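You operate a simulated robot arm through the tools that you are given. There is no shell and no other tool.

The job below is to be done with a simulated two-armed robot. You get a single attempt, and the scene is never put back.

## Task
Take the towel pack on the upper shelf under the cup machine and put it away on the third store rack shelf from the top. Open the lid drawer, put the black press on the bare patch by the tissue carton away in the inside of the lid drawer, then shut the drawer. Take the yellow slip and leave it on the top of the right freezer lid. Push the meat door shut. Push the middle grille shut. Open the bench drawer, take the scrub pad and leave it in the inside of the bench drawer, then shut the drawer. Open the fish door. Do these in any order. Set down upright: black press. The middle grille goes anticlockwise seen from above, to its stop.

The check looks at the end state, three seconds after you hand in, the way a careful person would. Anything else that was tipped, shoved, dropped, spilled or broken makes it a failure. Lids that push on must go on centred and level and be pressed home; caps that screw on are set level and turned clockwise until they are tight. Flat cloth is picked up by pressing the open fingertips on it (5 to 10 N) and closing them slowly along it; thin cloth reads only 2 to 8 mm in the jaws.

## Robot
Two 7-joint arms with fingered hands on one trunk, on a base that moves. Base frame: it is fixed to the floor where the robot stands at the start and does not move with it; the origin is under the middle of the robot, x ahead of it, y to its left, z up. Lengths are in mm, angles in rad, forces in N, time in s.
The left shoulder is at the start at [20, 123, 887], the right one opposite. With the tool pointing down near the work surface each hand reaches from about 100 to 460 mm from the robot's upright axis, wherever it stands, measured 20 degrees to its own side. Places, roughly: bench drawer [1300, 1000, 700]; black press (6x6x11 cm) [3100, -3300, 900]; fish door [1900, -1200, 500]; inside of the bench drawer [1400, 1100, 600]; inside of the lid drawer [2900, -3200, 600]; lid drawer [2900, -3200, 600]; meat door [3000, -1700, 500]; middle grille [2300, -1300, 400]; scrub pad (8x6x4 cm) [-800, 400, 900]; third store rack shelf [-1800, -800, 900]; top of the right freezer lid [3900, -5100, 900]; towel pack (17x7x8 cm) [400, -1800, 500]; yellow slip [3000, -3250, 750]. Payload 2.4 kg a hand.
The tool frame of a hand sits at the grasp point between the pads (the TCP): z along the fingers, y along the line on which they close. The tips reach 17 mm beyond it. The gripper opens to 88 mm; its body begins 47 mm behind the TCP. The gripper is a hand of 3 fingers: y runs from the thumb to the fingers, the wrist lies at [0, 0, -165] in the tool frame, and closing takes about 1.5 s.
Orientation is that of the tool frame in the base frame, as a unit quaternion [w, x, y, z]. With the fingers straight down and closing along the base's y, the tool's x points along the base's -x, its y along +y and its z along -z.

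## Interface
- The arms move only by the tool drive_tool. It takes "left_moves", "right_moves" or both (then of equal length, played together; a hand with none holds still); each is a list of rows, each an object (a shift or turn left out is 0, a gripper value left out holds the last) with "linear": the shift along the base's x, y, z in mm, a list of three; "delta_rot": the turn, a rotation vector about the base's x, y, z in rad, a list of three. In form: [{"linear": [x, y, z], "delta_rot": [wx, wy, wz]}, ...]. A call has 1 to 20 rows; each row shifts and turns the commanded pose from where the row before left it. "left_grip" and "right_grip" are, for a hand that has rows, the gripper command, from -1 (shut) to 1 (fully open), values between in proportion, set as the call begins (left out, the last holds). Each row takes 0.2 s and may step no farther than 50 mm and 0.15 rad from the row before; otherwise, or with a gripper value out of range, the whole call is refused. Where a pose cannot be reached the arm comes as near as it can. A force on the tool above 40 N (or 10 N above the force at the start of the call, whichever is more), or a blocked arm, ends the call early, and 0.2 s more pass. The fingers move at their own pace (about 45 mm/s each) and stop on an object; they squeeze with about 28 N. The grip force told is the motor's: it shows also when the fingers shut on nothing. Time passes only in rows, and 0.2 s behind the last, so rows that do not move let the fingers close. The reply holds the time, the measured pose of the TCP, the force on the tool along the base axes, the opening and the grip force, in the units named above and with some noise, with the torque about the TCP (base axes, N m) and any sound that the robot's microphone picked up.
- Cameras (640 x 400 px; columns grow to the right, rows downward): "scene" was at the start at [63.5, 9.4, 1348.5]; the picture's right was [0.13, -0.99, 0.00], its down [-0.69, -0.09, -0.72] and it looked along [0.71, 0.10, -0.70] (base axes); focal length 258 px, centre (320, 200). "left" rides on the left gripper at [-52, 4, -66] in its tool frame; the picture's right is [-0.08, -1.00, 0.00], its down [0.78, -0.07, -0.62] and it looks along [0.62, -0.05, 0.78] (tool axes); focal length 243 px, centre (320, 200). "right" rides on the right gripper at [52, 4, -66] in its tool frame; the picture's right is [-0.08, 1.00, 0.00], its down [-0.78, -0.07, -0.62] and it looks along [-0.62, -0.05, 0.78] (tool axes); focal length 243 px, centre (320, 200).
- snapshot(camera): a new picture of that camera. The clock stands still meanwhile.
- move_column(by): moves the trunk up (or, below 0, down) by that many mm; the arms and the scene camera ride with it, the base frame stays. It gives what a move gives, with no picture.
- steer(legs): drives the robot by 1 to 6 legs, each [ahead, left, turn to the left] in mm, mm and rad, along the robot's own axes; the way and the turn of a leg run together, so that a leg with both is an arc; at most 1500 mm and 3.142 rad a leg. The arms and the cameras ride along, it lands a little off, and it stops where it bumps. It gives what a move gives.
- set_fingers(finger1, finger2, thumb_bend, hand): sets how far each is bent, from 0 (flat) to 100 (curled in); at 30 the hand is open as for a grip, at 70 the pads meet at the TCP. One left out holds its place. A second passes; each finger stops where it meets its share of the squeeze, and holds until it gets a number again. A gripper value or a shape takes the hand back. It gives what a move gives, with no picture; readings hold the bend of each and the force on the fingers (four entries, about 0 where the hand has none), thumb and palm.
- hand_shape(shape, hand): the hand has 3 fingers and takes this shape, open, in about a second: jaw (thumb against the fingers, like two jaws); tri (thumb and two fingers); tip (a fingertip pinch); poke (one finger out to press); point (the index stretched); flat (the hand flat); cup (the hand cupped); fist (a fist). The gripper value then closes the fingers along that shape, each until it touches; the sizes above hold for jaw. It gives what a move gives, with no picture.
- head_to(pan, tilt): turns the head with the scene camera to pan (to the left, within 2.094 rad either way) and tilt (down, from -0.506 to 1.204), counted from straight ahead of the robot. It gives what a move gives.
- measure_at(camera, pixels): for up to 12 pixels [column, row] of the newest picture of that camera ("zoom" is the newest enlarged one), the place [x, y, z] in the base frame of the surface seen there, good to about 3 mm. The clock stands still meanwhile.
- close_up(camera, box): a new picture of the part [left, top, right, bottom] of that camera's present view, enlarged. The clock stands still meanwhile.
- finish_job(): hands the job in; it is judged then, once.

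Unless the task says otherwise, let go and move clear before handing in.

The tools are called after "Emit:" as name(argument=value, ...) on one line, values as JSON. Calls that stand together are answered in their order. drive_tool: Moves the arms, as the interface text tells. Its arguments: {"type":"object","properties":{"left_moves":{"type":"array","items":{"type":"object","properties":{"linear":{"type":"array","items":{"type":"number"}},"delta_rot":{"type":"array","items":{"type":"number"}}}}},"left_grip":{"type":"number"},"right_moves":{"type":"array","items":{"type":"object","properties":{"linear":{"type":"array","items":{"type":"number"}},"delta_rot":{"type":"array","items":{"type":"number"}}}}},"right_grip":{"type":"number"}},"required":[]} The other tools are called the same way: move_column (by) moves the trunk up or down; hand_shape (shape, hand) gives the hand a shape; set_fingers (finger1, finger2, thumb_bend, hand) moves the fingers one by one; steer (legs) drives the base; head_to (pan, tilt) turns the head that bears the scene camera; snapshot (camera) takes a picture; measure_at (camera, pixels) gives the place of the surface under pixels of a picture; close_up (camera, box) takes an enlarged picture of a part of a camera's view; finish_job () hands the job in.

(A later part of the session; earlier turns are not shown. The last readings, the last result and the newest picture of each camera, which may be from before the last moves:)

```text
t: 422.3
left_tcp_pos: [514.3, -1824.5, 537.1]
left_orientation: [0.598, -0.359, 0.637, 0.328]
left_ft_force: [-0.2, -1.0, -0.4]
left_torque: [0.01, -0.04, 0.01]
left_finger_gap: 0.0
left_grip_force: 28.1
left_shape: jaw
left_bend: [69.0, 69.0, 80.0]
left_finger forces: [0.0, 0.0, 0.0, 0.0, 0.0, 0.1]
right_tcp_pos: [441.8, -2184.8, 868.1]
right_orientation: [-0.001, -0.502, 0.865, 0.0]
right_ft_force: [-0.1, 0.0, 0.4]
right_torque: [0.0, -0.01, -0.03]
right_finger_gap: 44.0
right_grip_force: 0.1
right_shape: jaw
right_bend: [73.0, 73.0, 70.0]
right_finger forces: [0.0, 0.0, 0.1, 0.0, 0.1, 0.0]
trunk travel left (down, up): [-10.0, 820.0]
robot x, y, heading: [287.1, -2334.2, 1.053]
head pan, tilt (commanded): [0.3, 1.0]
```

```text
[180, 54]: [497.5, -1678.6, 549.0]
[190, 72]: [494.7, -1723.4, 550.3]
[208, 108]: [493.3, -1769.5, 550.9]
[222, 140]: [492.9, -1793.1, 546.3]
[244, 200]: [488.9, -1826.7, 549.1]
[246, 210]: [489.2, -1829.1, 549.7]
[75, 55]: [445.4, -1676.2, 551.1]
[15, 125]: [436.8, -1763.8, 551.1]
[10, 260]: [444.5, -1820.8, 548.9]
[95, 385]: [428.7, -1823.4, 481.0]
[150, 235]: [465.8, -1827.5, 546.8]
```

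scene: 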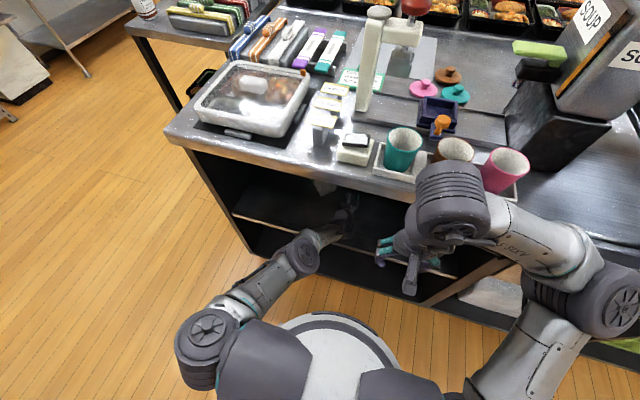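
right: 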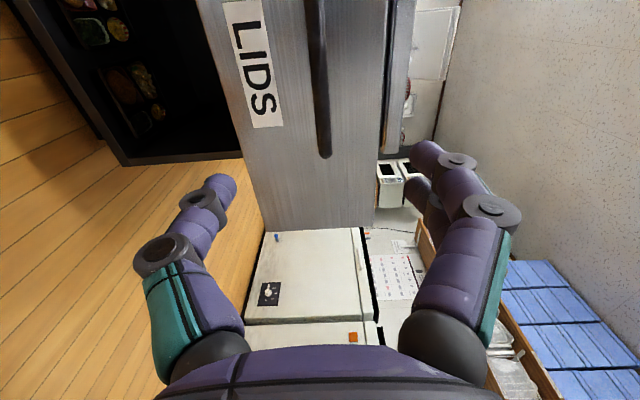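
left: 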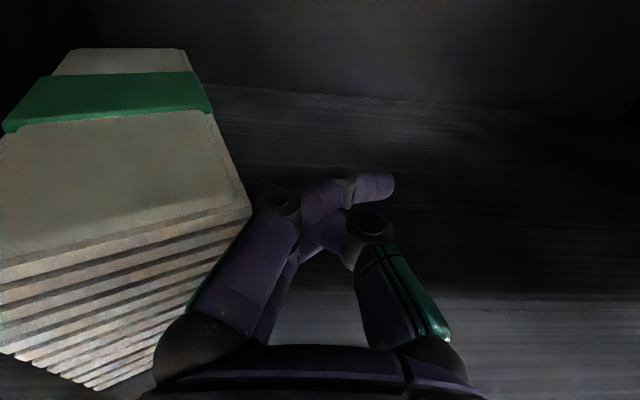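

The axis is now ~116°, rotating faster. One more 45 mm sweep.

Emit:
steer(legs=[[0, 45, 0]])

Emit:
snapshot(camera="left")

Emit:
measure_at(camera="left", pixels=[[190, 72], [208, 108], [222, 140], [240, 195], [150, 235], [100, 100]])

```text
t: 423.2
left_tcp_pos: [475.4, -1803.5, 537.3]
left_orientation: [0.6, -0.357, 0.637, 0.327]
left_ft_force: [0.1, -0.2, 1.1]
left_torque: [0.03, -0.01, 0.02]
left_finger_gap: 0.0
left_grip_force: 27.9
left_shape: jaw
left_bend: [69.0, 69.0, 80.0]
left_finger forces: [0.0, 0.1, 0.1, 0.0, 0.0, 0.0]
right_tcp_pos: [403.2, -2161.2, 867.1]
right_orientation: [-0.001, -0.502, 0.865, 0.0]
right_ft_force: [-0.3, 0.5, 0.2]
right_torque: [0.03, 0.01, -0.01]
right_finger_gap: 43.7
right_grip_force: 0.0
right_shape: jaw
right_bend: [73.0, 73.0, 70.0]
right_finger forces: [0.0, 0.1, 0.0, 0.0, 0.0, 0.0]
trunk travel left (down, up): [-10.0, 820.0]
robot x, y, heading: [250.8, -2311.1, 1.055]
head pan, tilt (commanded): [0.3, 1.0]
```

```text
taken
```

left: 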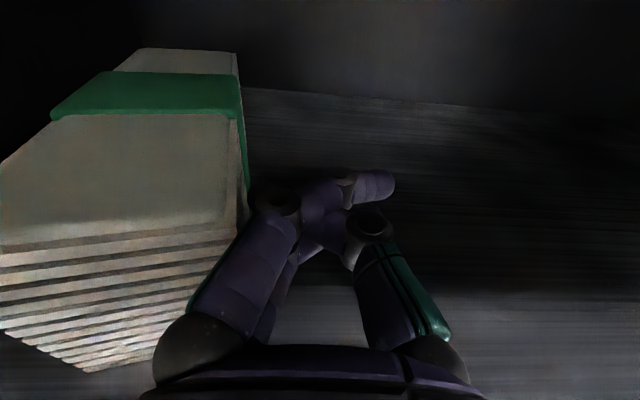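

```text
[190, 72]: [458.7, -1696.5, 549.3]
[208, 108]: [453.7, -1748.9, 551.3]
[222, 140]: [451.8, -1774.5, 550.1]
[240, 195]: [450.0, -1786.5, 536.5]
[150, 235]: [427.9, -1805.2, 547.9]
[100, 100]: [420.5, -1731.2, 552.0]
```

Measuring the straight east edge at column ~234 and the end face.

Emit:
measure_at(camera="left", pixels=[[233, 56], [232, 75], [230, 120], [230, 160], [232, 210], [234, 230], [150, 50], [55, 115], [5, 250], [85, 360], [120, 232]])

```text
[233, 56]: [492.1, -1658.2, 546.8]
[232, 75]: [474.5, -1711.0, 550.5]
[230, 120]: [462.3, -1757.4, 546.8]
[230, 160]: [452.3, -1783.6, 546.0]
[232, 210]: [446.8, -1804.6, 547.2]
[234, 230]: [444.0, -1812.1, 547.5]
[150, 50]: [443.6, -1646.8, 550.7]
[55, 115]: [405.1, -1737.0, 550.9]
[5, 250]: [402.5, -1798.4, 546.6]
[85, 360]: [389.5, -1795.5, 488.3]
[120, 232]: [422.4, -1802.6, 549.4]
```

The pack's axis is now ~102°, end face centred at (u 1263, v -1355) – nearly end-on to me. I'll back out, shift right, turn the robot 14° left, and line up to grip that end.

Emit:
steer(legs=[[-150, 0, 0], [0, -120, 0], [0, 0, 0.24]])

Emit:
drive_tool(left_moves=[{}, {}, {}, {}, {}, {}], left_grip=1)

Emit:
snapshot(camera="left")

```text
t: 426.2
left_tcp_pos: [377.3, -1949.5, 537.6]
left_orientation: [0.554, -0.434, 0.589, 0.398]
left_ft_force: [1.1, -0.1, -0.8]
left_torque: [0.02, 0.03, -0.03]
left_finger_gap: 0.0
left_grip_force: 27.8
left_shape: jaw
left_bend: [69.0, 69.0, 80.0]
left_finger forces: [0.0, 0.1, 0.1, 0.0, 0.1, 0.1]
right_tcp_pos: [396.1, -2315.2, 867.7]
right_orientation: [-0.002, -0.606, 0.796, -0.002]
right_ft_force: [0.1, -0.1, -0.7]
right_torque: [0.0, 0.02, -0.02]
right_finger_gap: 43.9
right_grip_force: 0.0
right_shape: jaw
right_bend: [73.0, 73.0, 70.0]
right_finger forces: [0.0, 0.1, 0.0, 0.0, 0.0, 0.1]
trunk travel left (down, up): [-10.0, 820.0]
robot x, y, heading: [285.1, -2499.1, 1.298]
head pan, tilt (commanded): [0.3, 1.0]
```

```text
t: 427.6
left_tcp_pos: [378.5, -1949.2, 537.8]
left_orientation: [0.554, -0.434, 0.588, 0.399]
left_ft_force: [0.1, 0.2, 0.1]
left_torque: [0.0, 0.03, 0.04]
left_finger_gap: 88.1
left_grip_force: 0.1
left_shape: jaw
left_bend: [30.0, 30.0, 30.0]
left_finger forces: [0.1, 0.1, 0.0, 0.0, 0.1, 0.0]
right_tcp_pos: [396.0, -2314.6, 867.4]
right_orientation: [-0.003, -0.606, 0.796, 0.0]
right_ft_force: [-0.3, 0.0, -0.2]
right_torque: [0.0, -0.02, 0.03]
right_finger_gap: 44.2
right_grip_force: 0.0
right_shape: jaw
right_bend: [73.0, 73.0, 70.0]
right_finger forces: [0.0, 0.1, 0.1, 0.0, 0.0, 0.0]
trunk travel left (down, up): [-10.0, 820.0]
robot x, y, heading: [284.6, -2501.3, 1.298]
head pan, tilt (commanded): [0.3, 1.0]
```

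```text
taken
```

left: 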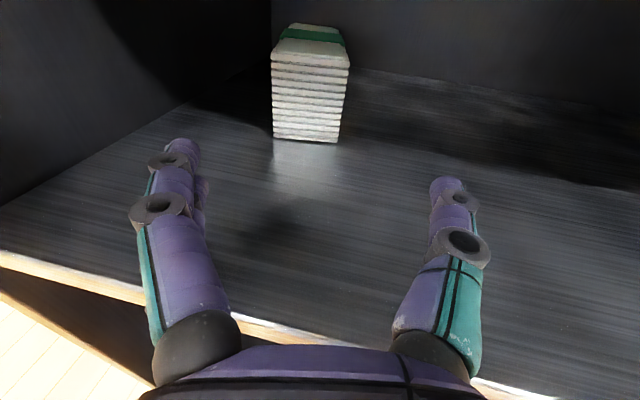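

The pack is now end-on straight ahead at (310,85). I'll measure its end corners and compute the exact line-up.

Emit:
measure_at(camera="left", pixels=[[274, 75], [346, 78], [275, 130], [340, 138], [310, 100], [285, 30], [338, 38], [310, 55], [310, 28]])

```text
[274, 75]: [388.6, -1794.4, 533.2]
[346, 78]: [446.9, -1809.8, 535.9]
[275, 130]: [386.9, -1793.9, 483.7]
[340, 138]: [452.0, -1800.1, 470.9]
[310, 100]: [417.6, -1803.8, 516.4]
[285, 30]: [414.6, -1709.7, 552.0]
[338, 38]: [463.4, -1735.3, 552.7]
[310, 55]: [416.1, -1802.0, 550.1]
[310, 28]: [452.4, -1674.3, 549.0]
```

The pack's axis is 74.7° and my hand (72.2°) is already on its centre line. I'll correct the yaw, ease the arm back 20 mm and down to z≈522, then check.

Emit:
drive_tool(left_moves=[{"linear": [-2.6, -9.6, -7], "delta_rot": [0, 0, 0.022]}, {"linear": [-2.7, -9.7, -8], "delta_rot": [0, 0, 0.022]}, {}])

Emit:
steer(legs=[[110, 0, 0]])

Emit:
snapshot(camera="left")

```text
t: 428.4
left_tcp_pos: [372.1, -1970.0, 521.9]
left_orientation: [0.545, -0.447, 0.579, 0.41]
left_ft_force: [0.0, -0.4, -0.3]
left_torque: [0.02, 0.04, 0.01]
left_finger_gap: 88.0
left_grip_force: 0.0
left_shape: jaw
left_bend: [30.0, 30.0, 30.0]
left_finger forces: [0.1, 0.1, 0.0, 0.0, 0.0, 0.1]
right_tcp_pos: [395.2, -2315.1, 867.0]
right_orientation: [-0.002, -0.606, 0.796, 0.0]
right_ft_force: [0.1, -0.1, -0.1]
right_torque: [-0.03, 0.02, 0.01]
right_finger_gap: 43.9
right_grip_force: 0.1
right_shape: jaw
right_bend: [73.0, 73.0, 70.0]
right_finger forces: [0.0, 0.0, 0.0, 0.1, 0.1, 0.1]
trunk travel left (down, up): [-10.0, 820.0]
robot x, y, heading: [280.4, -2497.3, 1.299]
head pan, tilt (commanded): [0.3, 1.0]
```

```text
t: 429.6
left_tcp_pos: [401.0, -1863.4, 522.3]
left_orientation: [0.546, -0.446, 0.578, 0.411]
left_ft_force: [0.6, -0.2, 0.5]
left_torque: [-0.01, -0.02, 0.0]
left_finger_gap: 88.0
left_grip_force: 0.0
left_shape: jaw
left_bend: [30.0, 30.0, 30.0]
left_finger forces: [0.0, 0.0, 0.0, 0.0, 0.0, 0.1]
right_tcp_pos: [424.9, -2210.8, 867.9]
right_orientation: [-0.002, -0.606, 0.796, -0.001]
right_ft_force: [0.4, -0.1, -0.3]
right_torque: [0.02, 0.01, 0.01]
right_finger_gap: 43.9
right_grip_force: 0.0
right_shape: jaw
right_bend: [73.0, 73.0, 70.0]
right_finger forces: [0.0, 0.1, 0.0, 0.0, 0.0, 0.0]
trunk travel left (down, up): [-10.0, 820.0]
robot x, y, heading: [313.3, -2393.4, 1.299]
head pan, tilt (commanded): [0.3, 1.0]
```

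```text
taken
```

left: 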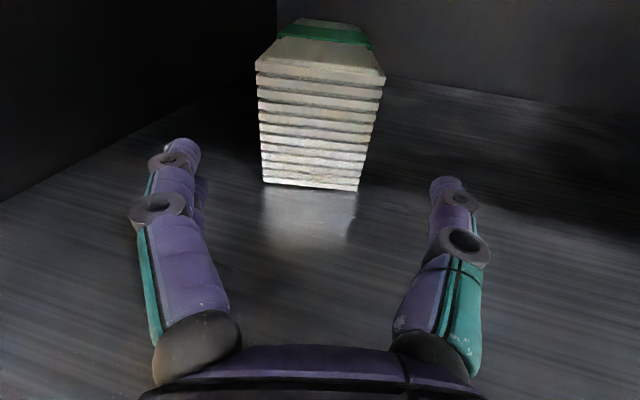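

The pack is centred between the open fingers. I'll drive 95 mm ahead to straddle its end.

Emit:
steer(legs=[[60, 0, 0]])

Emit:
steer(legs=[[35, 0, 0]])

Emit:
snapshot(camera="left")

```text
t: 430.6
left_tcp_pos: [416.3, -1807.0, 522.8]
left_orientation: [0.546, -0.447, 0.579, 0.41]
left_ft_force: [-0.2, -0.1, 0.2]
left_torque: [0.02, 0.0, -0.03]
left_finger_gap: 87.9
left_grip_force: 0.0
left_shape: jaw
left_bend: [30.0, 30.0, 30.0]
left_finger forces: [0.0, 0.0, 0.0, 0.1, 0.0, 0.1]
right_tcp_pos: [440.5, -2153.7, 868.3]
right_orientation: [-0.002, -0.605, 0.796, 0.0]
right_ft_force: [0.4, -0.3, 1.1]
right_torque: [-0.04, 0.03, 0.03]
right_finger_gap: 44.3
right_grip_force: 0.1
right_shape: jaw
right_bend: [73.0, 73.0, 70.0]
right_finger forces: [0.0, 0.0, 0.0, 0.0, 0.0, 0.1]
trunk travel left (down, up): [-10.0, 820.0]
robot x, y, heading: [325.7, -2334.7, 1.304]
head pan, tilt (commanded): [0.3, 1.0]
```

```text
t: 431.4
left_tcp_pos: [426.6, -1773.1, 522.4]
left_orientation: [0.545, -0.447, 0.578, 0.411]
left_ft_force: [-0.3, 0.3, -0.8]
left_torque: [-0.02, 0.03, 0.0]
left_finger_gap: 87.9
left_grip_force: 0.2
left_shape: jaw
left_bend: [30.0, 30.0, 30.0]
left_finger forces: [0.0, 0.0, 0.0, 0.0, 0.1, 0.1]
right_tcp_pos: [449.3, -2119.3, 867.1]
right_orientation: [-0.002, -0.605, 0.796, 0.0]
right_ft_force: [-0.1, -0.1, -0.1]
right_torque: [0.02, 0.01, 0.0]
right_finger_gap: 44.1
right_grip_force: 0.1
right_shape: jaw
right_bend: [73.0, 73.0, 70.0]
right_finger forces: [0.0, 0.0, 0.1, 0.0, 0.1, 0.0]
trunk travel left (down, up): [-10.0, 820.0]
robot x, y, heading: [339.9, -2304.6, 1.298]
head pan, tilt (commanded): [0.3, 1.0]
```

```text
taken
```

left: 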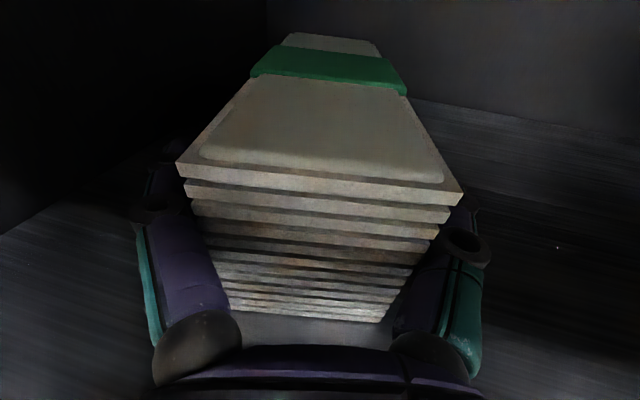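

The pack's end is well between the fingers, near the palm. Closing the grip.

Emit:
drive_tool(left_moves=[{}, {}, {}, {}, {}, {}, {}, {}], left_grip=-1)

Emit:
drive_tool(left_moves=[{"linear": [0, 0, 8]}, {"linear": [0, 0, 12]}, {"linear": [0, 0, 15]}, {"linear": [0, 0, 15]}, {}])

Emit:
snapshot(camera="left")

```text
t: 433.2
left_tcp_pos: [425.8, -1773.6, 523.4]
left_orientation: [0.545, -0.447, 0.579, 0.41]
left_ft_force: [-0.2, 0.2, -0.3]
left_torque: [-0.01, 0.02, -0.03]
left_finger_gap: 57.0
left_grip_force: 28.8
left_shape: jaw
left_bend: [70.0, 70.0, 69.0]
left_finger forces: [12.7, 12.5, 0.0, 0.0, 25.6, 0.0]
right_tcp_pos: [449.5, -2119.1, 867.6]
right_orientation: [-0.002, -0.605, 0.796, 0.0]
right_ft_force: [0.2, 0.4, 0.1]
right_torque: [0.0, -0.01, -0.02]
right_finger_gap: 44.2
right_grip_force: 0.0
right_shape: jaw
right_bend: [73.0, 73.0, 70.0]
right_finger forces: [0.1, 0.0, 0.0, 0.0, 0.0, 0.0]
trunk travel left (down, up): [-10.0, 820.0]
robot x, y, heading: [339.6, -2304.8, 1.3]
head pan, tilt (commanded): [0.3, 1.0]
```

```text
t: 434.4
left_tcp_pos: [425.0, -1773.3, 572.7]
left_orientation: [0.546, -0.446, 0.579, 0.41]
left_ft_force: [0.4, 0.4, -1.1]
left_torque: [-0.1, 0.05, 0.0]
left_finger_gap: 56.9
left_grip_force: 28.2
left_shape: jaw
left_bend: [70.0, 70.0, 69.0]
left_finger forces: [13.3, 13.0, 0.0, 0.0, 26.2, 0.1]
right_tcp_pos: [450.5, -2121.2, 866.7]
right_orientation: [-0.001, -0.606, 0.796, -0.001]
right_ft_force: [-0.2, -0.1, 0.2]
right_torque: [0.04, 0.0, 0.0]
right_finger_gap: 44.1
right_grip_force: 0.1
right_shape: jaw
right_bend: [73.0, 73.0, 70.0]
right_finger forces: [0.0, 0.0, 0.0, 0.1, 0.0, 0.0]
trunk travel left (down, up): [-10.0, 820.0]
robot x, y, heading: [340.6, -2306.3, 1.299]
head pan, tilt (commanded): [0.3, 1.0]
```

```text
taken
```

left: 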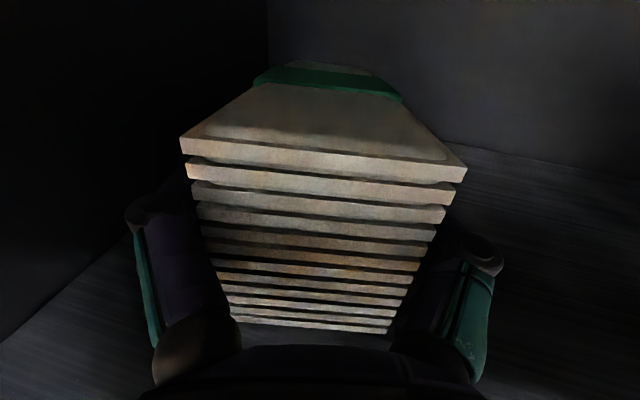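

The pack is gripped (gap 57 mm) and raised, but its far end seems to droop slightly. I'll measure its tilt.

Emit:
measure_at(camera="left", pixels=[[330, 66], [330, 78], [330, 100], [330, 140], [240, 150], [420, 165], [300, 325], [350, 328]])

```text
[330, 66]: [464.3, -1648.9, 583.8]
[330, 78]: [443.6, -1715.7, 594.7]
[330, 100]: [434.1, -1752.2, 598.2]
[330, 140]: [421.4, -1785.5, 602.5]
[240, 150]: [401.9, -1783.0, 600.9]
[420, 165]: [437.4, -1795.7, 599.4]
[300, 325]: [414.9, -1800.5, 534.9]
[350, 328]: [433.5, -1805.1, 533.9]
```

The droop is only 7° and the pack is fully off the shelf (far bottom ≈507). I'll withdraw straight back.

Emit:
steer(legs=[[-330, 0, 0]])

Emit:
head_to(pan=0.5, tilt=0.7)

Emit:
snapshot(camera="scene")

Emit:
snapshot(camera="left")

```text
t: 436.6
left_tcp_pos: [338.1, -2086.3, 571.9]
left_orientation: [0.545, -0.447, 0.579, 0.41]
left_ft_force: [-0.3, 0.6, -2.4]
left_torque: [-0.1, 0.03, 0.02]
left_finger_gap: 56.7
left_grip_force: 27.9
left_shape: jaw
left_bend: [70.0, 70.0, 69.0]
left_finger forces: [13.2, 13.0, 0.0, 0.1, 26.3, 0.0]
right_tcp_pos: [362.2, -2431.3, 866.9]
right_orientation: [-0.002, -0.606, 0.796, -0.001]
right_ft_force: [1.0, -0.5, 0.2]
right_torque: [0.03, 0.01, -0.03]
right_finger_gap: 44.0
right_grip_force: 0.0
right_shape: jaw
right_bend: [73.0, 73.0, 70.0]
right_finger forces: [0.0, 0.0, 0.0, 0.1, 0.0, 0.1]
trunk travel left (down, up): [-10.0, 820.0]
robot x, y, heading: [249.7, -2615.3, 1.308]
head pan, tilt (commanded): [0.3, 1.0]
```

```text
t: 437.4
left_tcp_pos: [338.3, -2085.7, 572.3]
left_orientation: [0.545, -0.447, 0.579, 0.41]
left_ft_force: [0.0, -0.4, -1.7]
left_torque: [-0.09, -0.01, -0.02]
left_finger_gap: 56.7
left_grip_force: 27.4
left_shape: jaw
left_bend: [70.0, 70.0, 69.0]
left_finger forces: [13.3, 12.9, 0.0, 0.1, 26.2, 0.0]
right_tcp_pos: [362.3, -2431.8, 866.9]
right_orientation: [-0.002, -0.605, 0.796, 0.0]
right_ft_force: [0.8, 0.1, -0.1]
right_torque: [0.0, -0.01, -0.03]
right_finger_gap: 43.8
right_grip_force: 0.1
right_shape: jaw
right_bend: [73.0, 73.0, 70.0]
right_finger forces: [0.0, 0.0, 0.0, 0.0, 0.0, 0.0]
trunk travel left (down, up): [-10.0, 820.0]
robot x, y, heading: [252.1, -2619.8, 1.302]
head pan, tilt (commanded): [0.499, 0.7]
```

```text
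taken
```

scene: 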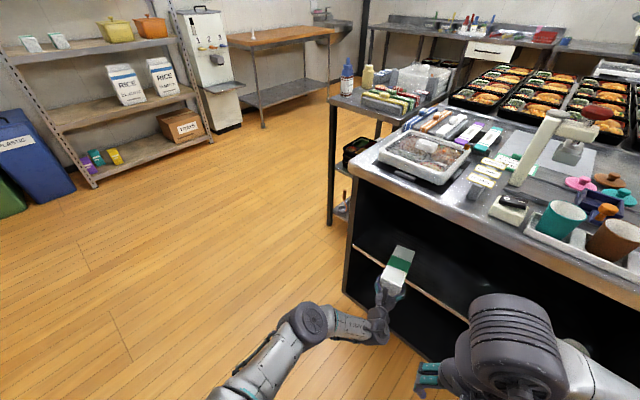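

```text
taken
```

left: 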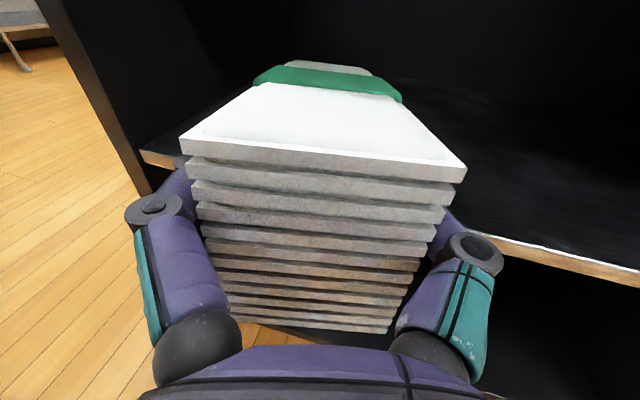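

The pack is out and secure. Now I'll look towards the store rack and measure its shelves.

Emit:
head_to(pan=1.1, tilt=0.3)

Emit:
snapshot(camera="scene")

Emit:
measure_at(camera="scene", pixels=[[250, 140], [320, 135], [260, 90], [330, 90], [250, 190], [330, 185], [270, 240], [290, 50], [350, 190], [235, 230]])

```text
t: 438.4
left_tcp_pos: [338.4, -2084.9, 572.4]
left_orientation: [0.545, -0.447, 0.579, 0.41]
left_ft_force: [0.8, 0.8, -1.8]
left_torque: [-0.11, 0.03, 0.01]
left_finger_gap: 56.6
left_grip_force: 28.4
left_shape: jaw
left_bend: [70.0, 70.0, 69.0]
left_finger forces: [13.1, 13.0, 0.0, 0.1, 26.2, 0.0]
right_tcp_pos: [362.4, -2432.4, 867.0]
right_orientation: [-0.002, -0.606, 0.796, 0.0]
right_ft_force: [0.3, 0.9, -1.4]
right_torque: [0.01, 0.0, 0.03]
right_finger_gap: 44.0
right_grip_force: 0.0
right_shape: jaw
right_bend: [73.0, 73.0, 70.0]
right_finger forces: [0.1, 0.0, 0.0, 0.1, 0.0, 0.0]
trunk travel left (down, up): [-10.0, 820.0]
robot x, y, heading: [249.6, -2616.6, 1.299]
head pan, tilt (commanded): [1.1, 0.3]
```

```text
taken
```

scene: 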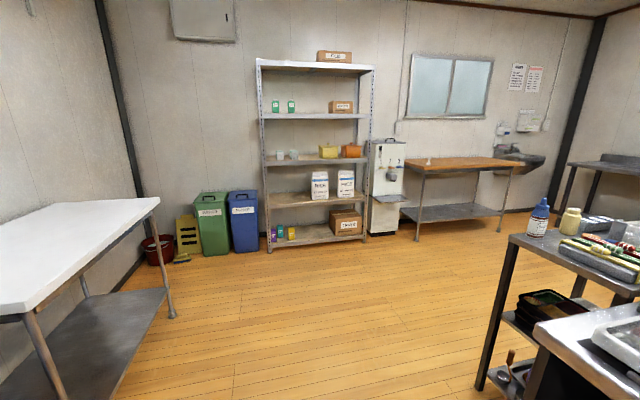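

```text
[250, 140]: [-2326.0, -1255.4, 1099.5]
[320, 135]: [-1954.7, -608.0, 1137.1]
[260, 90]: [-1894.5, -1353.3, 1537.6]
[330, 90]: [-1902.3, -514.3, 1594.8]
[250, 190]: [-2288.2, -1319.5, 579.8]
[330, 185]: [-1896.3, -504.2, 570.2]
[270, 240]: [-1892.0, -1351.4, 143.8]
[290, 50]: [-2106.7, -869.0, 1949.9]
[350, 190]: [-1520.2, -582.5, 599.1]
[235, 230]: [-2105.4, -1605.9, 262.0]
```

The rack shows five boards; the third from the top is at row ~160 with packs and two pots, matching z≈900. I'll zoom and measure it.

Emit:
close_up(camera="scene", box=[240, 95, 400, 215])

Emit:
measure_at(camera="zoom", pixels=[[110, 255], [250, 252], [330, 252], [480, 240], [170, 225], [200, 240], [300, 235], [280, 245], [350, 215], [440, 220], [160, 210], [260, 75]])

```text
3.33 times, centred on (320, 155) of scene
```

zoom: 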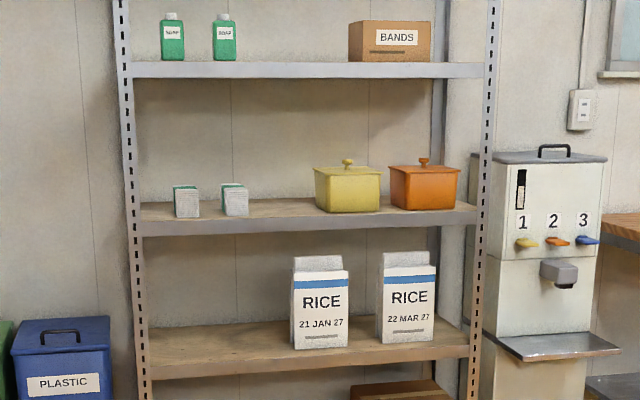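

```text
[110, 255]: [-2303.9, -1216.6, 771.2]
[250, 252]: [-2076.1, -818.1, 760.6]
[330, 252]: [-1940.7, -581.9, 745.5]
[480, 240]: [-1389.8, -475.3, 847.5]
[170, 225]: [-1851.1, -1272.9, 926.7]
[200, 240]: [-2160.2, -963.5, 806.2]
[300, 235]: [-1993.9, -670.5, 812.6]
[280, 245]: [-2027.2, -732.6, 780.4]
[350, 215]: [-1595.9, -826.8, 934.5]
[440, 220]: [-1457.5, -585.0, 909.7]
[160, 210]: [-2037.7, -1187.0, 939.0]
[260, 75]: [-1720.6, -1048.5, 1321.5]
```

The third shelf's top is z≈938, front edge at u≈-968; there's a ~160 mm gap between the second small pack and the yellow pot, around v≈-1700. I'll back up, turn to face west, and drive over.

Emit:
steer(legs=[[-220, 0, 0], [0, 0, 1.3]])

Emit:
steer(legs=[[1400, -480, 0]])

Emit:
head_to(pan=0.0, tilt=0.3)

Emit:
snapshot(camera="scene")

```text
t: 443.2
left_tcp_pos: [-293.1, -2594.3, 573.1]
left_orientation: [-0.189, 0.705, -0.194, -0.655]
left_ft_force: [0.3, 0.0, -1.5]
left_torque: [-0.04, -0.02, 0.08]
left_finger_gap: 56.8
left_grip_force: 27.8
left_shape: jaw
left_bend: [70.0, 70.0, 69.0]
left_finger forces: [13.1, 12.9, 0.0, 0.0, 26.1, 0.1]
right_tcp_pos: [46.8, -2666.8, 867.9]
right_orientation: [0.001, 0.962, -0.273, 0.002]
right_ft_force: [-0.1, -0.6, 0.9]
right_torque: [0.01, 0.0, 0.0]
right_finger_gap: 44.2
right_grip_force: 0.0
right_shape: jaw
right_bend: [73.0, 73.0, 70.0]
right_finger forces: [0.0, 0.0, 0.1, 0.0, 0.0, 0.1]
trunk travel left (down, up): [-10.0, 820.0]
robot x, y, heading: [193.9, -2827.9, 2.588]
head pan, tilt (commanded): [1.1, 0.3]
```

```text
t: 450.7
left_tcp_pos: [-1216.0, -1396.7, 571.1]
left_orientation: [-0.203, 0.7, -0.209, -0.651]
left_ft_force: [-0.2, 0.5, -1.5]
left_torque: [-0.08, -0.08, 0.01]
left_finger_gap: 56.5
left_grip_force: 28.3
left_shape: jaw
left_bend: [70.0, 70.0, 69.0]
left_finger forces: [13.1, 13.0, 0.1, 0.1, 26.1, 0.1]
right_tcp_pos: [-880.4, -1483.3, 867.3]
right_orientation: [0.002, 0.956, -0.292, 0.002]
right_ft_force: [-0.5, 0.4, 0.4]
right_torque: [-0.02, -0.01, 0.0]
right_finger_gap: 44.1
right_grip_force: 0.1
right_shape: jaw
right_bend: [73.0, 73.0, 70.0]
right_finger forces: [0.0, 0.1, 0.0, 0.0, 0.0, 0.1]
trunk travel left (down, up): [-10.0, 820.0]
robot x, y, heading: [-739.8, -1645.4, 2.549]
head pan, tilt (commanded): [1.1, 0.3]
```

```text
t: 452.0
left_tcp_pos: [-1216.0, -1396.6, 572.9]
left_orientation: [-0.203, 0.701, -0.209, -0.652]
left_ft_force: [0.4, -0.1, -2.8]
left_torque: [-0.03, -0.09, -0.01]
left_finger_gap: 56.5
left_grip_force: 27.9
left_shape: jaw
left_bend: [70.0, 70.0, 69.0]
left_finger forces: [13.0, 13.0, 0.0, 0.1, 26.2, 0.0]
right_tcp_pos: [-880.1, -1482.5, 867.4]
right_orientation: [0.001, 0.956, -0.292, 0.002]
right_ft_force: [0.8, -0.7, -0.8]
right_torque: [-0.01, -0.02, 0.0]
right_finger_gap: 43.8
right_grip_force: 0.0
right_shape: jaw
right_bend: [73.0, 73.0, 70.0]
right_finger forces: [0.0, 0.0, 0.0, 0.1, 0.1, 0.0]
trunk travel left (down, up): [-10.0, 820.0]
robot x, y, heading: [-740.7, -1648.8, 2.546]
head pan, tilt (commanded): [0.0, 0.3]
```

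```text
taken
```

scene: 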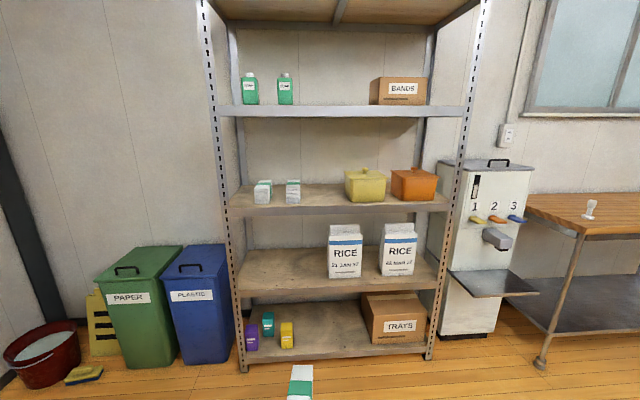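

The rack is straight ahead; the third shelf (row ~195) has free room between the small packs (265–293) and the yellow pot (347). I'll zoom and measure for exact placement.

Emit:
close_up(camera="scene", box=[220, 150, 460, 225])

Emit:
measure_at(camera="zoom", pixels=[[40, 155], [200, 155], [350, 150], [600, 145], [200, 110], [215, 85], [190, 135], [215, 140], [335, 90], [345, 140], [270, 130], [270, 110]])

```text
2.67 times, centred on (340, 188) of scene
```

zoom: 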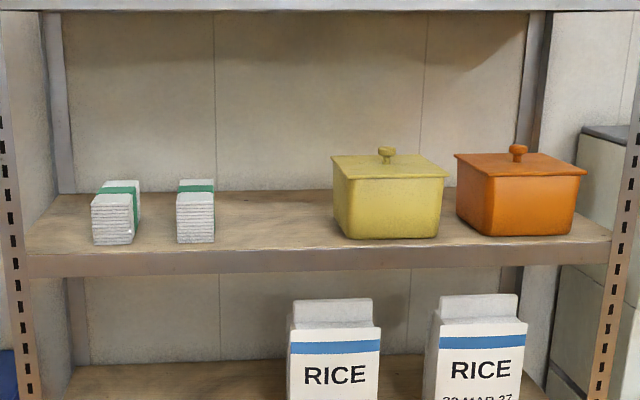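

```text
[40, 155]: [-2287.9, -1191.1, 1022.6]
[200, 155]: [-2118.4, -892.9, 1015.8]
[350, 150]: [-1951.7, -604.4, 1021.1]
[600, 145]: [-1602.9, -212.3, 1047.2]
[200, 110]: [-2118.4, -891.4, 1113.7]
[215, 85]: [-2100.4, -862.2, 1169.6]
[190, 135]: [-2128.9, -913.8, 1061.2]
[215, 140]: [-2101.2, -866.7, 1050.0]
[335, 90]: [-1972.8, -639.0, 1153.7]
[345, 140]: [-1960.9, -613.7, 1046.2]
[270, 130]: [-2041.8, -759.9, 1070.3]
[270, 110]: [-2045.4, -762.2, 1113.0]
```

The zoom rows were off; the shelf is at zoom rows 195–265. Measuring again.

Emit:
measure_at(camera="zoom", pixels=[[270, 248], [270, 225], [270, 200], [213, 235], [178, 235], [195, 220], [338, 230], [440, 230], [333, 180], [200, 265], [400, 262], [270, 5]])

```text
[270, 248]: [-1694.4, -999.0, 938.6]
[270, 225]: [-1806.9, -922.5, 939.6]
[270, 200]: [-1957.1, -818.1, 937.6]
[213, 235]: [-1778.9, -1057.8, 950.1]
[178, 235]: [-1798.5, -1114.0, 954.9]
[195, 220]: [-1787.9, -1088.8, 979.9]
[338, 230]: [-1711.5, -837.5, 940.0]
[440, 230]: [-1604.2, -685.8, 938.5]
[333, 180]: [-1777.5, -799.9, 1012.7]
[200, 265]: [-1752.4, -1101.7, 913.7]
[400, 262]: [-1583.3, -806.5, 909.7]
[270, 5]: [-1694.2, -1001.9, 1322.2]
```

The gap between the packs (to v≈-1803) and the pot (from v≈-1588) is 215 mm; shelf top z≈939. I'll raise the trunk 430 mm, level the pack, and square up at v≈-1695.

Emit:
move_column(by=430)

Emit:
drive_tool(left_moves=[{"delta_rot": [0.0335, 0.0497, 0]}, {"delta_rot": [0.0335, 0.0497, 0]}, {}])

Emit:
steer(legs=[[0, 0, 0.068]])

Emit:
snapshot(camera="left")

```text
refused: 430 is not a number from -400 to 400
```

```text
t: 452.8
left_tcp_pos: [-1216.4, -1397.3, 572.6]
left_orientation: [0.215, -0.659, 0.196, 0.693]
left_ft_force: [0.1, -0.8, -1.8]
left_torque: [-0.05, -0.1, -0.01]
left_finger_gap: 56.7
left_grip_force: 27.8
left_shape: jaw
left_bend: [70.0, 70.0, 69.0]
left_finger forces: [13.2, 13.0, 0.2, 0.1, 26.2, 0.1]
right_tcp_pos: [-880.4, -1483.2, 867.1]
right_orientation: [0.001, 0.956, -0.292, 0.001]
right_ft_force: [-0.3, 0.9, 0.6]
right_torque: [0.02, -0.02, 0.04]
right_finger_gap: 43.5
right_grip_force: 0.1
right_shape: jaw
right_bend: [73.0, 73.0, 70.0]
right_finger forces: [0.1, 0.0, 0.0, 0.1, 0.1, 0.0]
trunk travel left (down, up): [-10.0, 820.0]
robot x, y, heading: [-735.2, -1652.2, 2.546]
head pan, tilt (commanded): [0.0, 0.3]
```

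```text
t: 453.7
left_tcp_pos: [-1232.6, -1428.3, 573.0]
left_orientation: [0.192, -0.666, 0.174, 0.699]
left_ft_force: [-0.1, 0.1, -1.8]
left_torque: [-0.05, -0.07, 0.0]
left_finger_gap: 56.7
left_grip_force: 28.2
left_shape: jaw
left_bend: [70.0, 70.0, 69.0]
left_finger forces: [13.2, 13.0, 0.0, 0.0, 26.2, 0.1]
right_tcp_pos: [-890.7, -1492.5, 867.5]
right_orientation: [0.001, 0.966, -0.259, 0.001]
right_ft_force: [-0.3, 0.3, -1.3]
right_torque: [0.01, 0.04, -0.01]
right_finger_gap: 43.9
right_grip_force: 0.1
right_shape: jaw
right_bend: [73.0, 73.0, 70.0]
right_finger forces: [0.0, 0.0, 0.1, 0.1, 0.0, 0.0]
trunk travel left (down, up): [-10.0, 820.0]
robot x, y, heading: [-742.9, -1647.9, 2.611]
head pan, tilt (commanded): [0.0, 0.3]
```

```text
taken
```

left: 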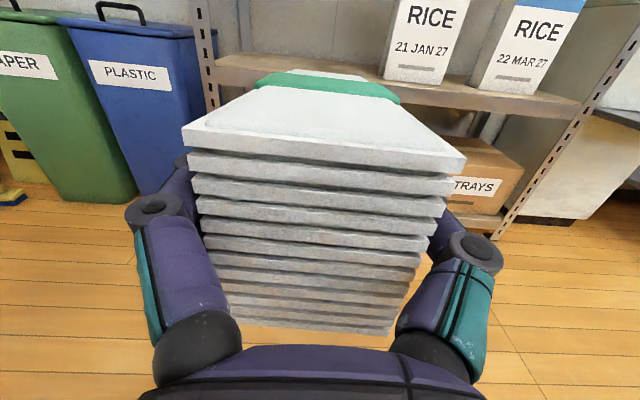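

Column moves are limited to 400 mm, so I'll raise 400, then 30, and check the pack's level.

Emit:
move_column(by=400)

Emit:
move_column(by=35)

Emit:
snapshot(camera="left")

Emit:
measure_at(camera="left", pixels=[[330, 76], [330, 88], [330, 110], [330, 140], [240, 150], [420, 165], [300, 325], [350, 328]])

```text
t: 457.5
left_tcp_pos: [-1233.3, -1429.8, 972.2]
left_orientation: [0.192, -0.666, 0.174, 0.7]
left_ft_force: [0.2, -0.2, -1.1]
left_torque: [-0.03, -0.08, 0.02]
left_finger_gap: 56.6
left_grip_force: 27.6
left_shape: jaw
left_bend: [70.0, 70.0, 69.0]
left_finger forces: [13.2, 13.1, 0.1, 0.0, 26.4, 0.1]
right_tcp_pos: [-891.2, -1493.1, 1266.4]
right_orientation: [0.002, 0.966, -0.26, 0.001]
right_ft_force: [-0.2, 1.0, 0.4]
right_torque: [-0.03, -0.04, 0.0]
right_finger_gap: 44.2
right_grip_force: 0.0
right_shape: jaw
right_bend: [73.0, 73.0, 70.0]
right_finger forces: [0.1, 0.1, 0.0, 0.0, 0.1, 0.0]
trunk travel left (down, up): [-410.0, 420.0]
robot x, y, heading: [-742.0, -1651.5, 2.612]
head pan, tilt (commanded): [0.0, 0.3]
```

```text
t: 458.3
left_tcp_pos: [-1232.4, -1429.8, 1007.6]
left_orientation: [0.191, -0.667, 0.174, 0.699]
left_ft_force: [1.0, 0.8, -1.2]
left_torque: [-0.03, -0.07, -0.03]
left_finger_gap: 56.7
left_grip_force: 28.2
left_shape: jaw
left_bend: [70.0, 70.0, 69.0]
left_finger forces: [13.2, 13.1, 0.0, 0.1, 26.3, 0.1]
right_tcp_pos: [-891.6, -1491.6, 1302.3]
right_orientation: [0.003, 0.966, -0.26, 0.001]
right_ft_force: [0.2, 0.6, -0.2]
right_torque: [0.0, 0.0, 0.01]
right_finger_gap: 44.0
right_grip_force: 0.1
right_shape: jaw
right_bend: [73.0, 73.0, 70.0]
right_finger forces: [0.1, 0.0, 0.0, 0.1, 0.0, 0.0]
trunk travel left (down, up): [-445.0, 385.0]
robot x, y, heading: [-741.2, -1647.1, 2.615]
head pan, tilt (commanded): [0.0, 0.3]
```

```text
taken
```

left: 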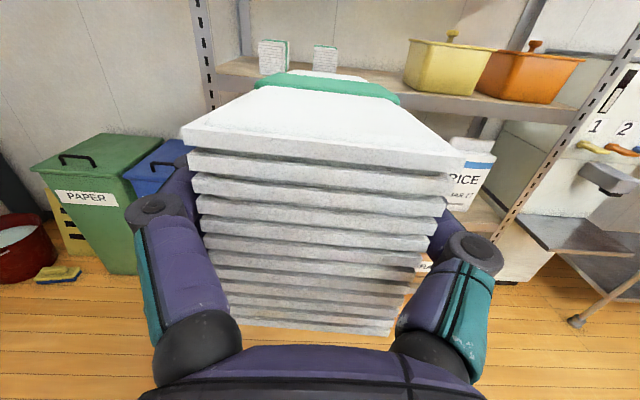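

```text
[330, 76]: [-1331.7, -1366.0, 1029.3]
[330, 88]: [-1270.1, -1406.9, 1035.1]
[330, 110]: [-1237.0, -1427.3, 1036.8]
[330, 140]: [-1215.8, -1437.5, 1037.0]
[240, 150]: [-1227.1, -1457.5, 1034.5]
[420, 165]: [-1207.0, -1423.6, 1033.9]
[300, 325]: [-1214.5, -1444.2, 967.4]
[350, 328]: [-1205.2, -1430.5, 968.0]
```

The pack is nearly level (3.5° droop left). I'll correct that, lift 12 mm, shift right 159 mm and go ahead 430 mm to just in front of the shelf.

Emit:
drive_tool(left_moves=[{"linear": [0, 0, 6], "delta_rot": [0.015, 0.026, 0]}, {"linear": [0, 0, 6], "delta_rot": [0.015, 0.026, 0]}, {}])

Emit:
steer(legs=[[0, -159, 0], [425, 0, 0]])

Emit:
snapshot(camera="left")

Emit:
head_to(pan=0.1, tilt=0.6)

Emit:
snapshot(camera="scene")

```text
t: 459.1
left_tcp_pos: [-1232.9, -1428.4, 1019.8]
left_orientation: [0.198, -0.644, 0.168, 0.719]
left_ft_force: [0.5, 0.2, -1.5]
left_torque: [-0.05, -0.09, -0.02]
left_finger_gap: 56.5
left_grip_force: 28.0
left_shape: jaw
left_bend: [70.0, 70.0, 69.0]
left_finger forces: [13.2, 13.1, 0.0, 0.1, 26.4, 0.0]
right_tcp_pos: [-891.7, -1492.6, 1301.7]
right_orientation: [0.001, 0.966, -0.26, 0.001]
right_ft_force: [-0.5, 0.7, 0.2]
right_torque: [0.01, -0.01, -0.02]
right_finger_gap: 44.0
right_grip_force: 0.1
right_shape: jaw
right_bend: [73.0, 73.0, 70.0]
right_finger forces: [0.1, 0.0, 0.0, 0.0, 0.0, 0.1]
trunk travel left (down, up): [-445.0, 385.0]
robot x, y, heading: [-739.6, -1650.6, 2.613]
head pan, tilt (commanded): [0.0, 0.3]
```

```text
t: 462.7
left_tcp_pos: [-1520.4, -1083.3, 1019.0]
left_orientation: [0.196, -0.645, 0.167, 0.719]
left_ft_force: [0.2, 0.5, -1.6]
left_torque: [-0.03, -0.09, -0.01]
left_finger_gap: 56.5
left_grip_force: 27.9
left_shape: jaw
left_bend: [70.0, 70.0, 69.0]
left_finger forces: [13.1, 13.1, 0.0, 0.0, 26.3, 0.1]
right_tcp_pos: [-1178.8, -1144.1, 1302.4]
right_orientation: [0.001, 0.966, -0.258, 0.002]
right_ft_force: [0.1, 0.6, -0.6]
right_torque: [0.02, 0.01, -0.01]
right_finger_gap: 44.0
right_grip_force: 0.1
right_shape: jaw
right_bend: [73.0, 73.0, 70.0]
right_finger forces: [0.0, 0.1, 0.0, 0.0, 0.0, 0.0]
trunk travel left (down, up): [-445.0, 385.0]
robot x, y, heading: [-1029.2, -1296.1, 2.618]
head pan, tilt (commanded): [0.0, 0.3]
```

```text
taken
```

left: 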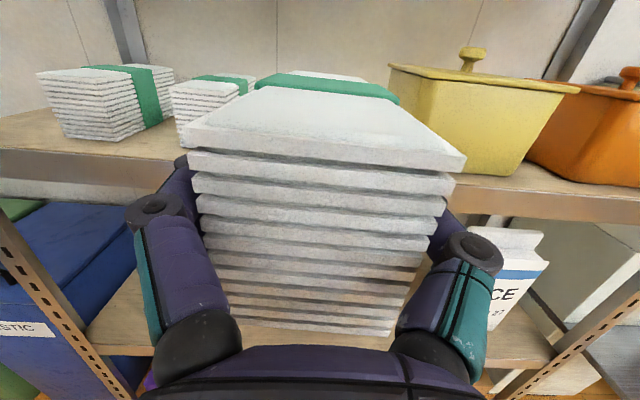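

```text
t: 463.5
left_tcp_pos: [-1520.2, -1081.8, 1019.4]
left_orientation: [0.196, -0.645, 0.168, 0.719]
left_ft_force: [0.1, 0.3, -2.7]
left_torque: [-0.05, -0.1, -0.02]
left_finger_gap: 56.4
left_grip_force: 28.2
left_shape: jaw
left_bend: [70.0, 70.0, 69.0]
left_finger forces: [13.2, 13.1, 0.0, 0.0, 26.3, 0.1]
right_tcp_pos: [-1179.2, -1145.0, 1302.0]
right_orientation: [0.001, 0.966, -0.257, 0.002]
right_ft_force: [0.2, 0.1, 0.6]
right_torque: [0.03, 0.01, -0.01]
right_finger_gap: 43.9
right_grip_force: 0.1
right_shape: jaw
right_bend: [73.0, 73.0, 70.0]
right_finger forces: [0.1, 0.0, 0.1, 0.0, 0.0, 0.1]
trunk travel left (down, up): [-445.0, 385.0]
robot x, y, heading: [-1031.3, -1301.0, 2.623]
head pan, tilt (commanded): [0.099, 0.6]
```

```text
taken
```

scene: 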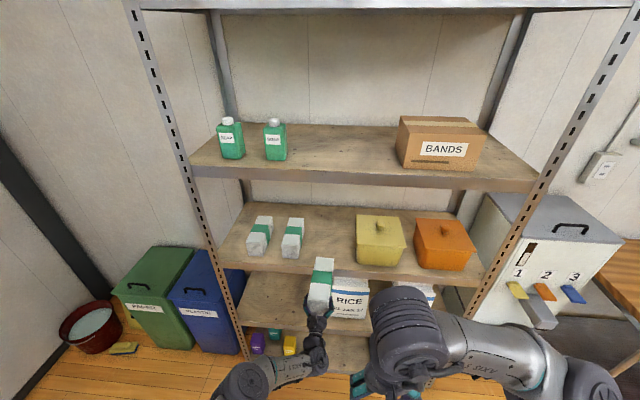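

The pack is lined up at v≈-1697 with ~75 mm spare on either side and ~30 mm above the shelf. Driving in 250 mm in two steps.

Emit:
steer(legs=[[150, 0, 0]])

Emit:
snapshot(camera="left")

Emit:
steer(legs=[[95, 0, 0]])

Emit:
snapshot(camera="left")

Emit:
snapshot(camera="scene")

```text
t: 464.9
left_tcp_pos: [-1650.9, -1005.1, 1018.4]
left_orientation: [0.198, -0.645, 0.169, 0.718]
left_ft_force: [0.6, -0.4, -1.8]
left_torque: [-0.1, -0.05, -0.01]
left_finger_gap: 56.4
left_grip_force: 27.4
left_shape: jaw
left_bend: [70.0, 70.0, 69.0]
left_finger forces: [13.2, 13.1, 0.1, 0.0, 26.4, 0.1]
right_tcp_pos: [-1310.0, -1068.0, 1302.3]
right_orientation: [0.002, 0.966, -0.258, 0.002]
right_ft_force: [-0.3, 0.0, 0.2]
right_torque: [-0.02, 0.03, 0.0]
right_finger_gap: 44.1
right_grip_force: 0.1
right_shape: jaw
right_bend: [73.0, 73.0, 70.0]
right_finger forces: [0.1, 0.0, 0.0, 0.0, 0.0, 0.1]
trunk travel left (down, up): [-445.0, 385.0]
robot x, y, heading: [-1156.5, -1225.3, 2.613]
head pan, tilt (commanded): [0.099, 0.6]
```

```text
taken
```

left: 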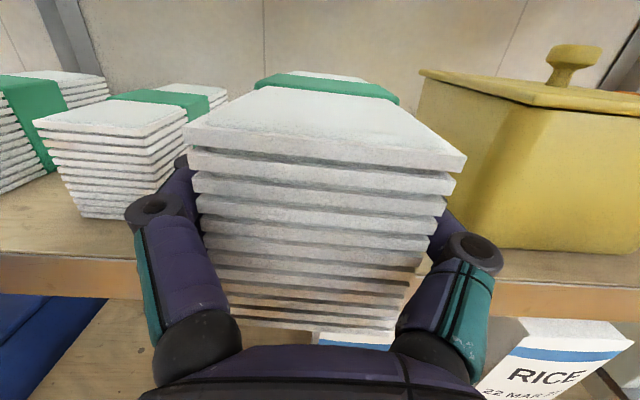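

```text
t: 466.0
left_tcp_pos: [-1734.9, -959.1, 1018.9]
left_orientation: [0.198, -0.645, 0.169, 0.718]
left_ft_force: [1.1, 0.4, -1.5]
left_torque: [-0.01, -0.09, -0.02]
left_finger_gap: 56.4
left_grip_force: 27.8
left_shape: jaw
left_bend: [70.0, 70.0, 69.0]
left_finger forces: [13.3, 13.1, 0.0, 0.0, 26.3, 0.1]
right_tcp_pos: [-1392.5, -1019.9, 1301.5]
right_orientation: [0.001, 0.966, -0.259, 0.001]
right_ft_force: [-0.6, 0.6, 0.2]
right_torque: [0.02, -0.02, -0.01]
right_finger_gap: 43.8
right_grip_force: 0.0
right_shape: jaw
right_bend: [73.0, 73.0, 70.0]
right_finger forces: [0.0, 0.0, 0.0, 0.0, 0.1, 0.1]
trunk travel left (down, up): [-445.0, 385.0]
robot x, y, heading: [-1242.1, -1175.4, 2.616]
head pan, tilt (commanded): [0.099, 0.6]
```

```text
taken
```

left: 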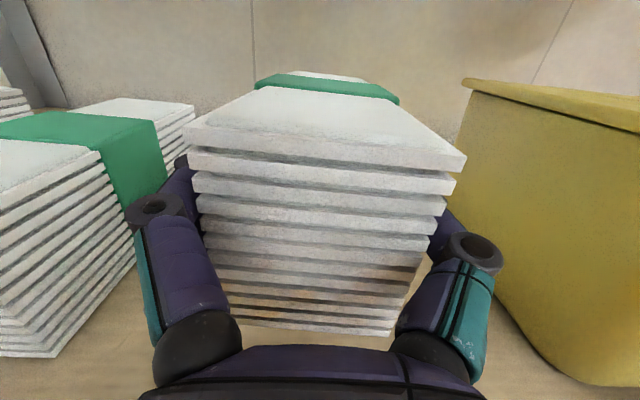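

```text
taken
```

scene: 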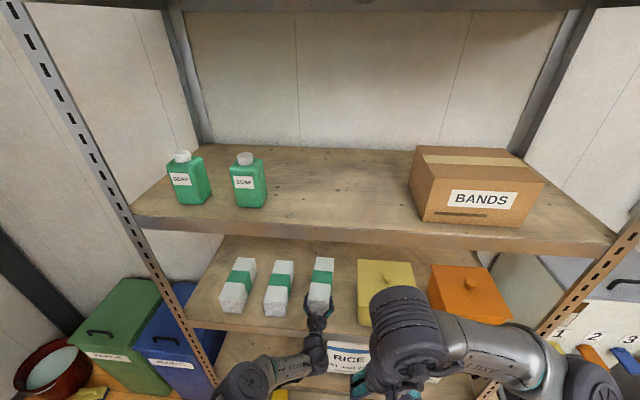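

The pack is fully over the shelf, parallel with its neighbours. I'll lower it gently to contact.

Emit:
drive_tool(left_moves=[{"linear": [0, 0, -10]}, {"linear": [0, 0, -8]}, {"linear": [0, 0, -4]}, {}])

Emit:
drive_tool(left_moves=[{"linear": [0, 0, -2.5]}, {"linear": [0, 0, -2.5]}, {}])

Emit:
snapshot(camera="left")

```text
t: 467.0
left_tcp_pos: [-1735.0, -958.2, 996.7]
left_orientation: [0.197, -0.646, 0.168, 0.718]
left_ft_force: [-0.8, 0.2, -1.9]
left_torque: [-0.06, -0.12, 0.0]
left_finger_gap: 56.5
left_grip_force: 27.9
left_shape: jaw
left_bend: [70.0, 70.0, 69.0]
left_finger forces: [13.1, 13.0, 0.0, 0.0, 26.4, 0.1]
right_tcp_pos: [-1392.3, -1020.8, 1303.1]
right_orientation: [0.002, 0.966, -0.259, 0.001]
right_ft_force: [-0.9, 0.9, -0.3]
right_torque: [0.03, 0.02, 0.02]
right_finger_gap: 44.0
right_grip_force: 0.0
right_shape: jaw
right_bend: [73.0, 73.0, 70.0]
right_finger forces: [0.0, 0.0, 0.0, 0.1, 0.0, 0.1]
trunk travel left (down, up): [-445.0, 385.0]
robot x, y, heading: [-1241.5, -1176.7, 2.618]
head pan, tilt (commanded): [0.099, 0.6]
```

```text
t: 467.8
left_tcp_pos: [-1733.7, -958.7, 993.0]
left_orientation: [0.196, -0.646, 0.168, 0.719]
left_ft_force: [0.2, 0.6, -1.0]
left_torque: [-0.05, -0.09, -0.01]
left_finger_gap: 56.8
left_grip_force: 28.3
left_shape: jaw
left_bend: [70.0, 70.0, 69.0]
left_finger forces: [13.1, 13.1, 0.0, 0.0, 26.4, 0.0]
right_tcp_pos: [-1391.5, -1021.9, 1302.4]
right_orientation: [0.001, 0.966, -0.259, 0.001]
right_ft_force: [-0.8, -0.1, 0.4]
right_torque: [0.01, 0.01, 0.02]
right_finger_gap: 44.1
right_grip_force: 0.1
right_shape: jaw
right_bend: [73.0, 73.0, 70.0]
right_finger forces: [0.0, 0.0, 0.0, 0.0, 0.1, 0.0]
trunk travel left (down, up): [-445.0, 385.0]
robot x, y, heading: [-1241.9, -1173.1, 2.616]
head pan, tilt (commanded): [0.099, 0.6]
```

```text
taken
```

left: 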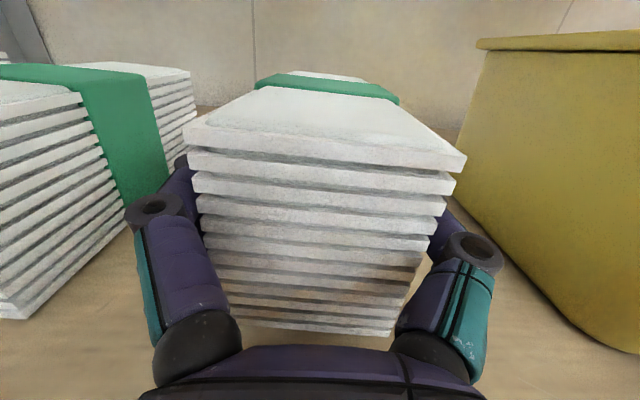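

Emit:
drive_tool(left_moves=[{"linear": [0, 0, -2]}, {"linear": [0, 0, -2]}, {}])

Emit:
drive_tool(left_moves=[{"linear": [0, 0, -1.5]}, {"linear": [0, 0, -1.5]}, {}])

```text
t: 468.6
left_tcp_pos: [-1733.2, -958.1, 988.7]
left_orientation: [0.197, -0.645, 0.167, 0.719]
left_ft_force: [-1.0, 0.5, -2.1]
left_torque: [-0.04, -0.08, -0.03]
left_finger_gap: 56.1
left_grip_force: 28.1
left_shape: jaw
left_bend: [70.0, 70.0, 69.0]
left_finger forces: [13.2, 13.0, 0.0, 0.0, 26.3, 0.0]
right_tcp_pos: [-1392.4, -1021.0, 1301.5]
right_orientation: [0.002, 0.966, -0.259, 0.001]
right_ft_force: [-0.2, 0.1, 0.1]
right_torque: [-0.01, 0.03, 0.02]
right_finger_gap: 44.0
right_grip_force: 0.0
right_shape: jaw
right_bend: [73.0, 73.0, 70.0]
right_finger forces: [0.1, 0.1, 0.0, 0.0, 0.0, 0.1]
trunk travel left (down, up): [-445.0, 385.0]
robot x, y, heading: [-1245.9, -1178.2, 2.613]
head pan, tilt (commanded): [0.099, 0.6]
```

```text
t: 469.4
left_tcp_pos: [-1732.9, -959.7, 984.9]
left_orientation: [0.197, -0.645, 0.168, 0.719]
left_ft_force: [0.4, -0.9, -0.8]
left_torque: [-0.04, -0.09, -0.03]
left_finger_gap: 56.6
left_grip_force: 27.8
left_shape: jaw
left_bend: [70.0, 70.0, 69.0]
left_finger forces: [13.2, 13.1, 0.0, 0.0, 26.4, 0.1]
right_tcp_pos: [-1392.4, -1020.7, 1302.3]
right_orientation: [0.002, 0.966, -0.259, 0.001]
right_ft_force: [-0.4, -0.8, 0.4]
right_torque: [0.01, 0.01, 0.0]
right_finger_gap: 44.0
right_grip_force: 0.2
right_shape: jaw
right_bend: [73.0, 73.0, 70.0]
right_finger forces: [0.0, 0.1, 0.0, 0.0, 0.1, 0.0]
trunk travel left (down, up): [-445.0, 385.0]
robot x, y, heading: [-1242.0, -1175.6, 2.621]
head pan, tilt (commanded): [0.099, 0.6]
```

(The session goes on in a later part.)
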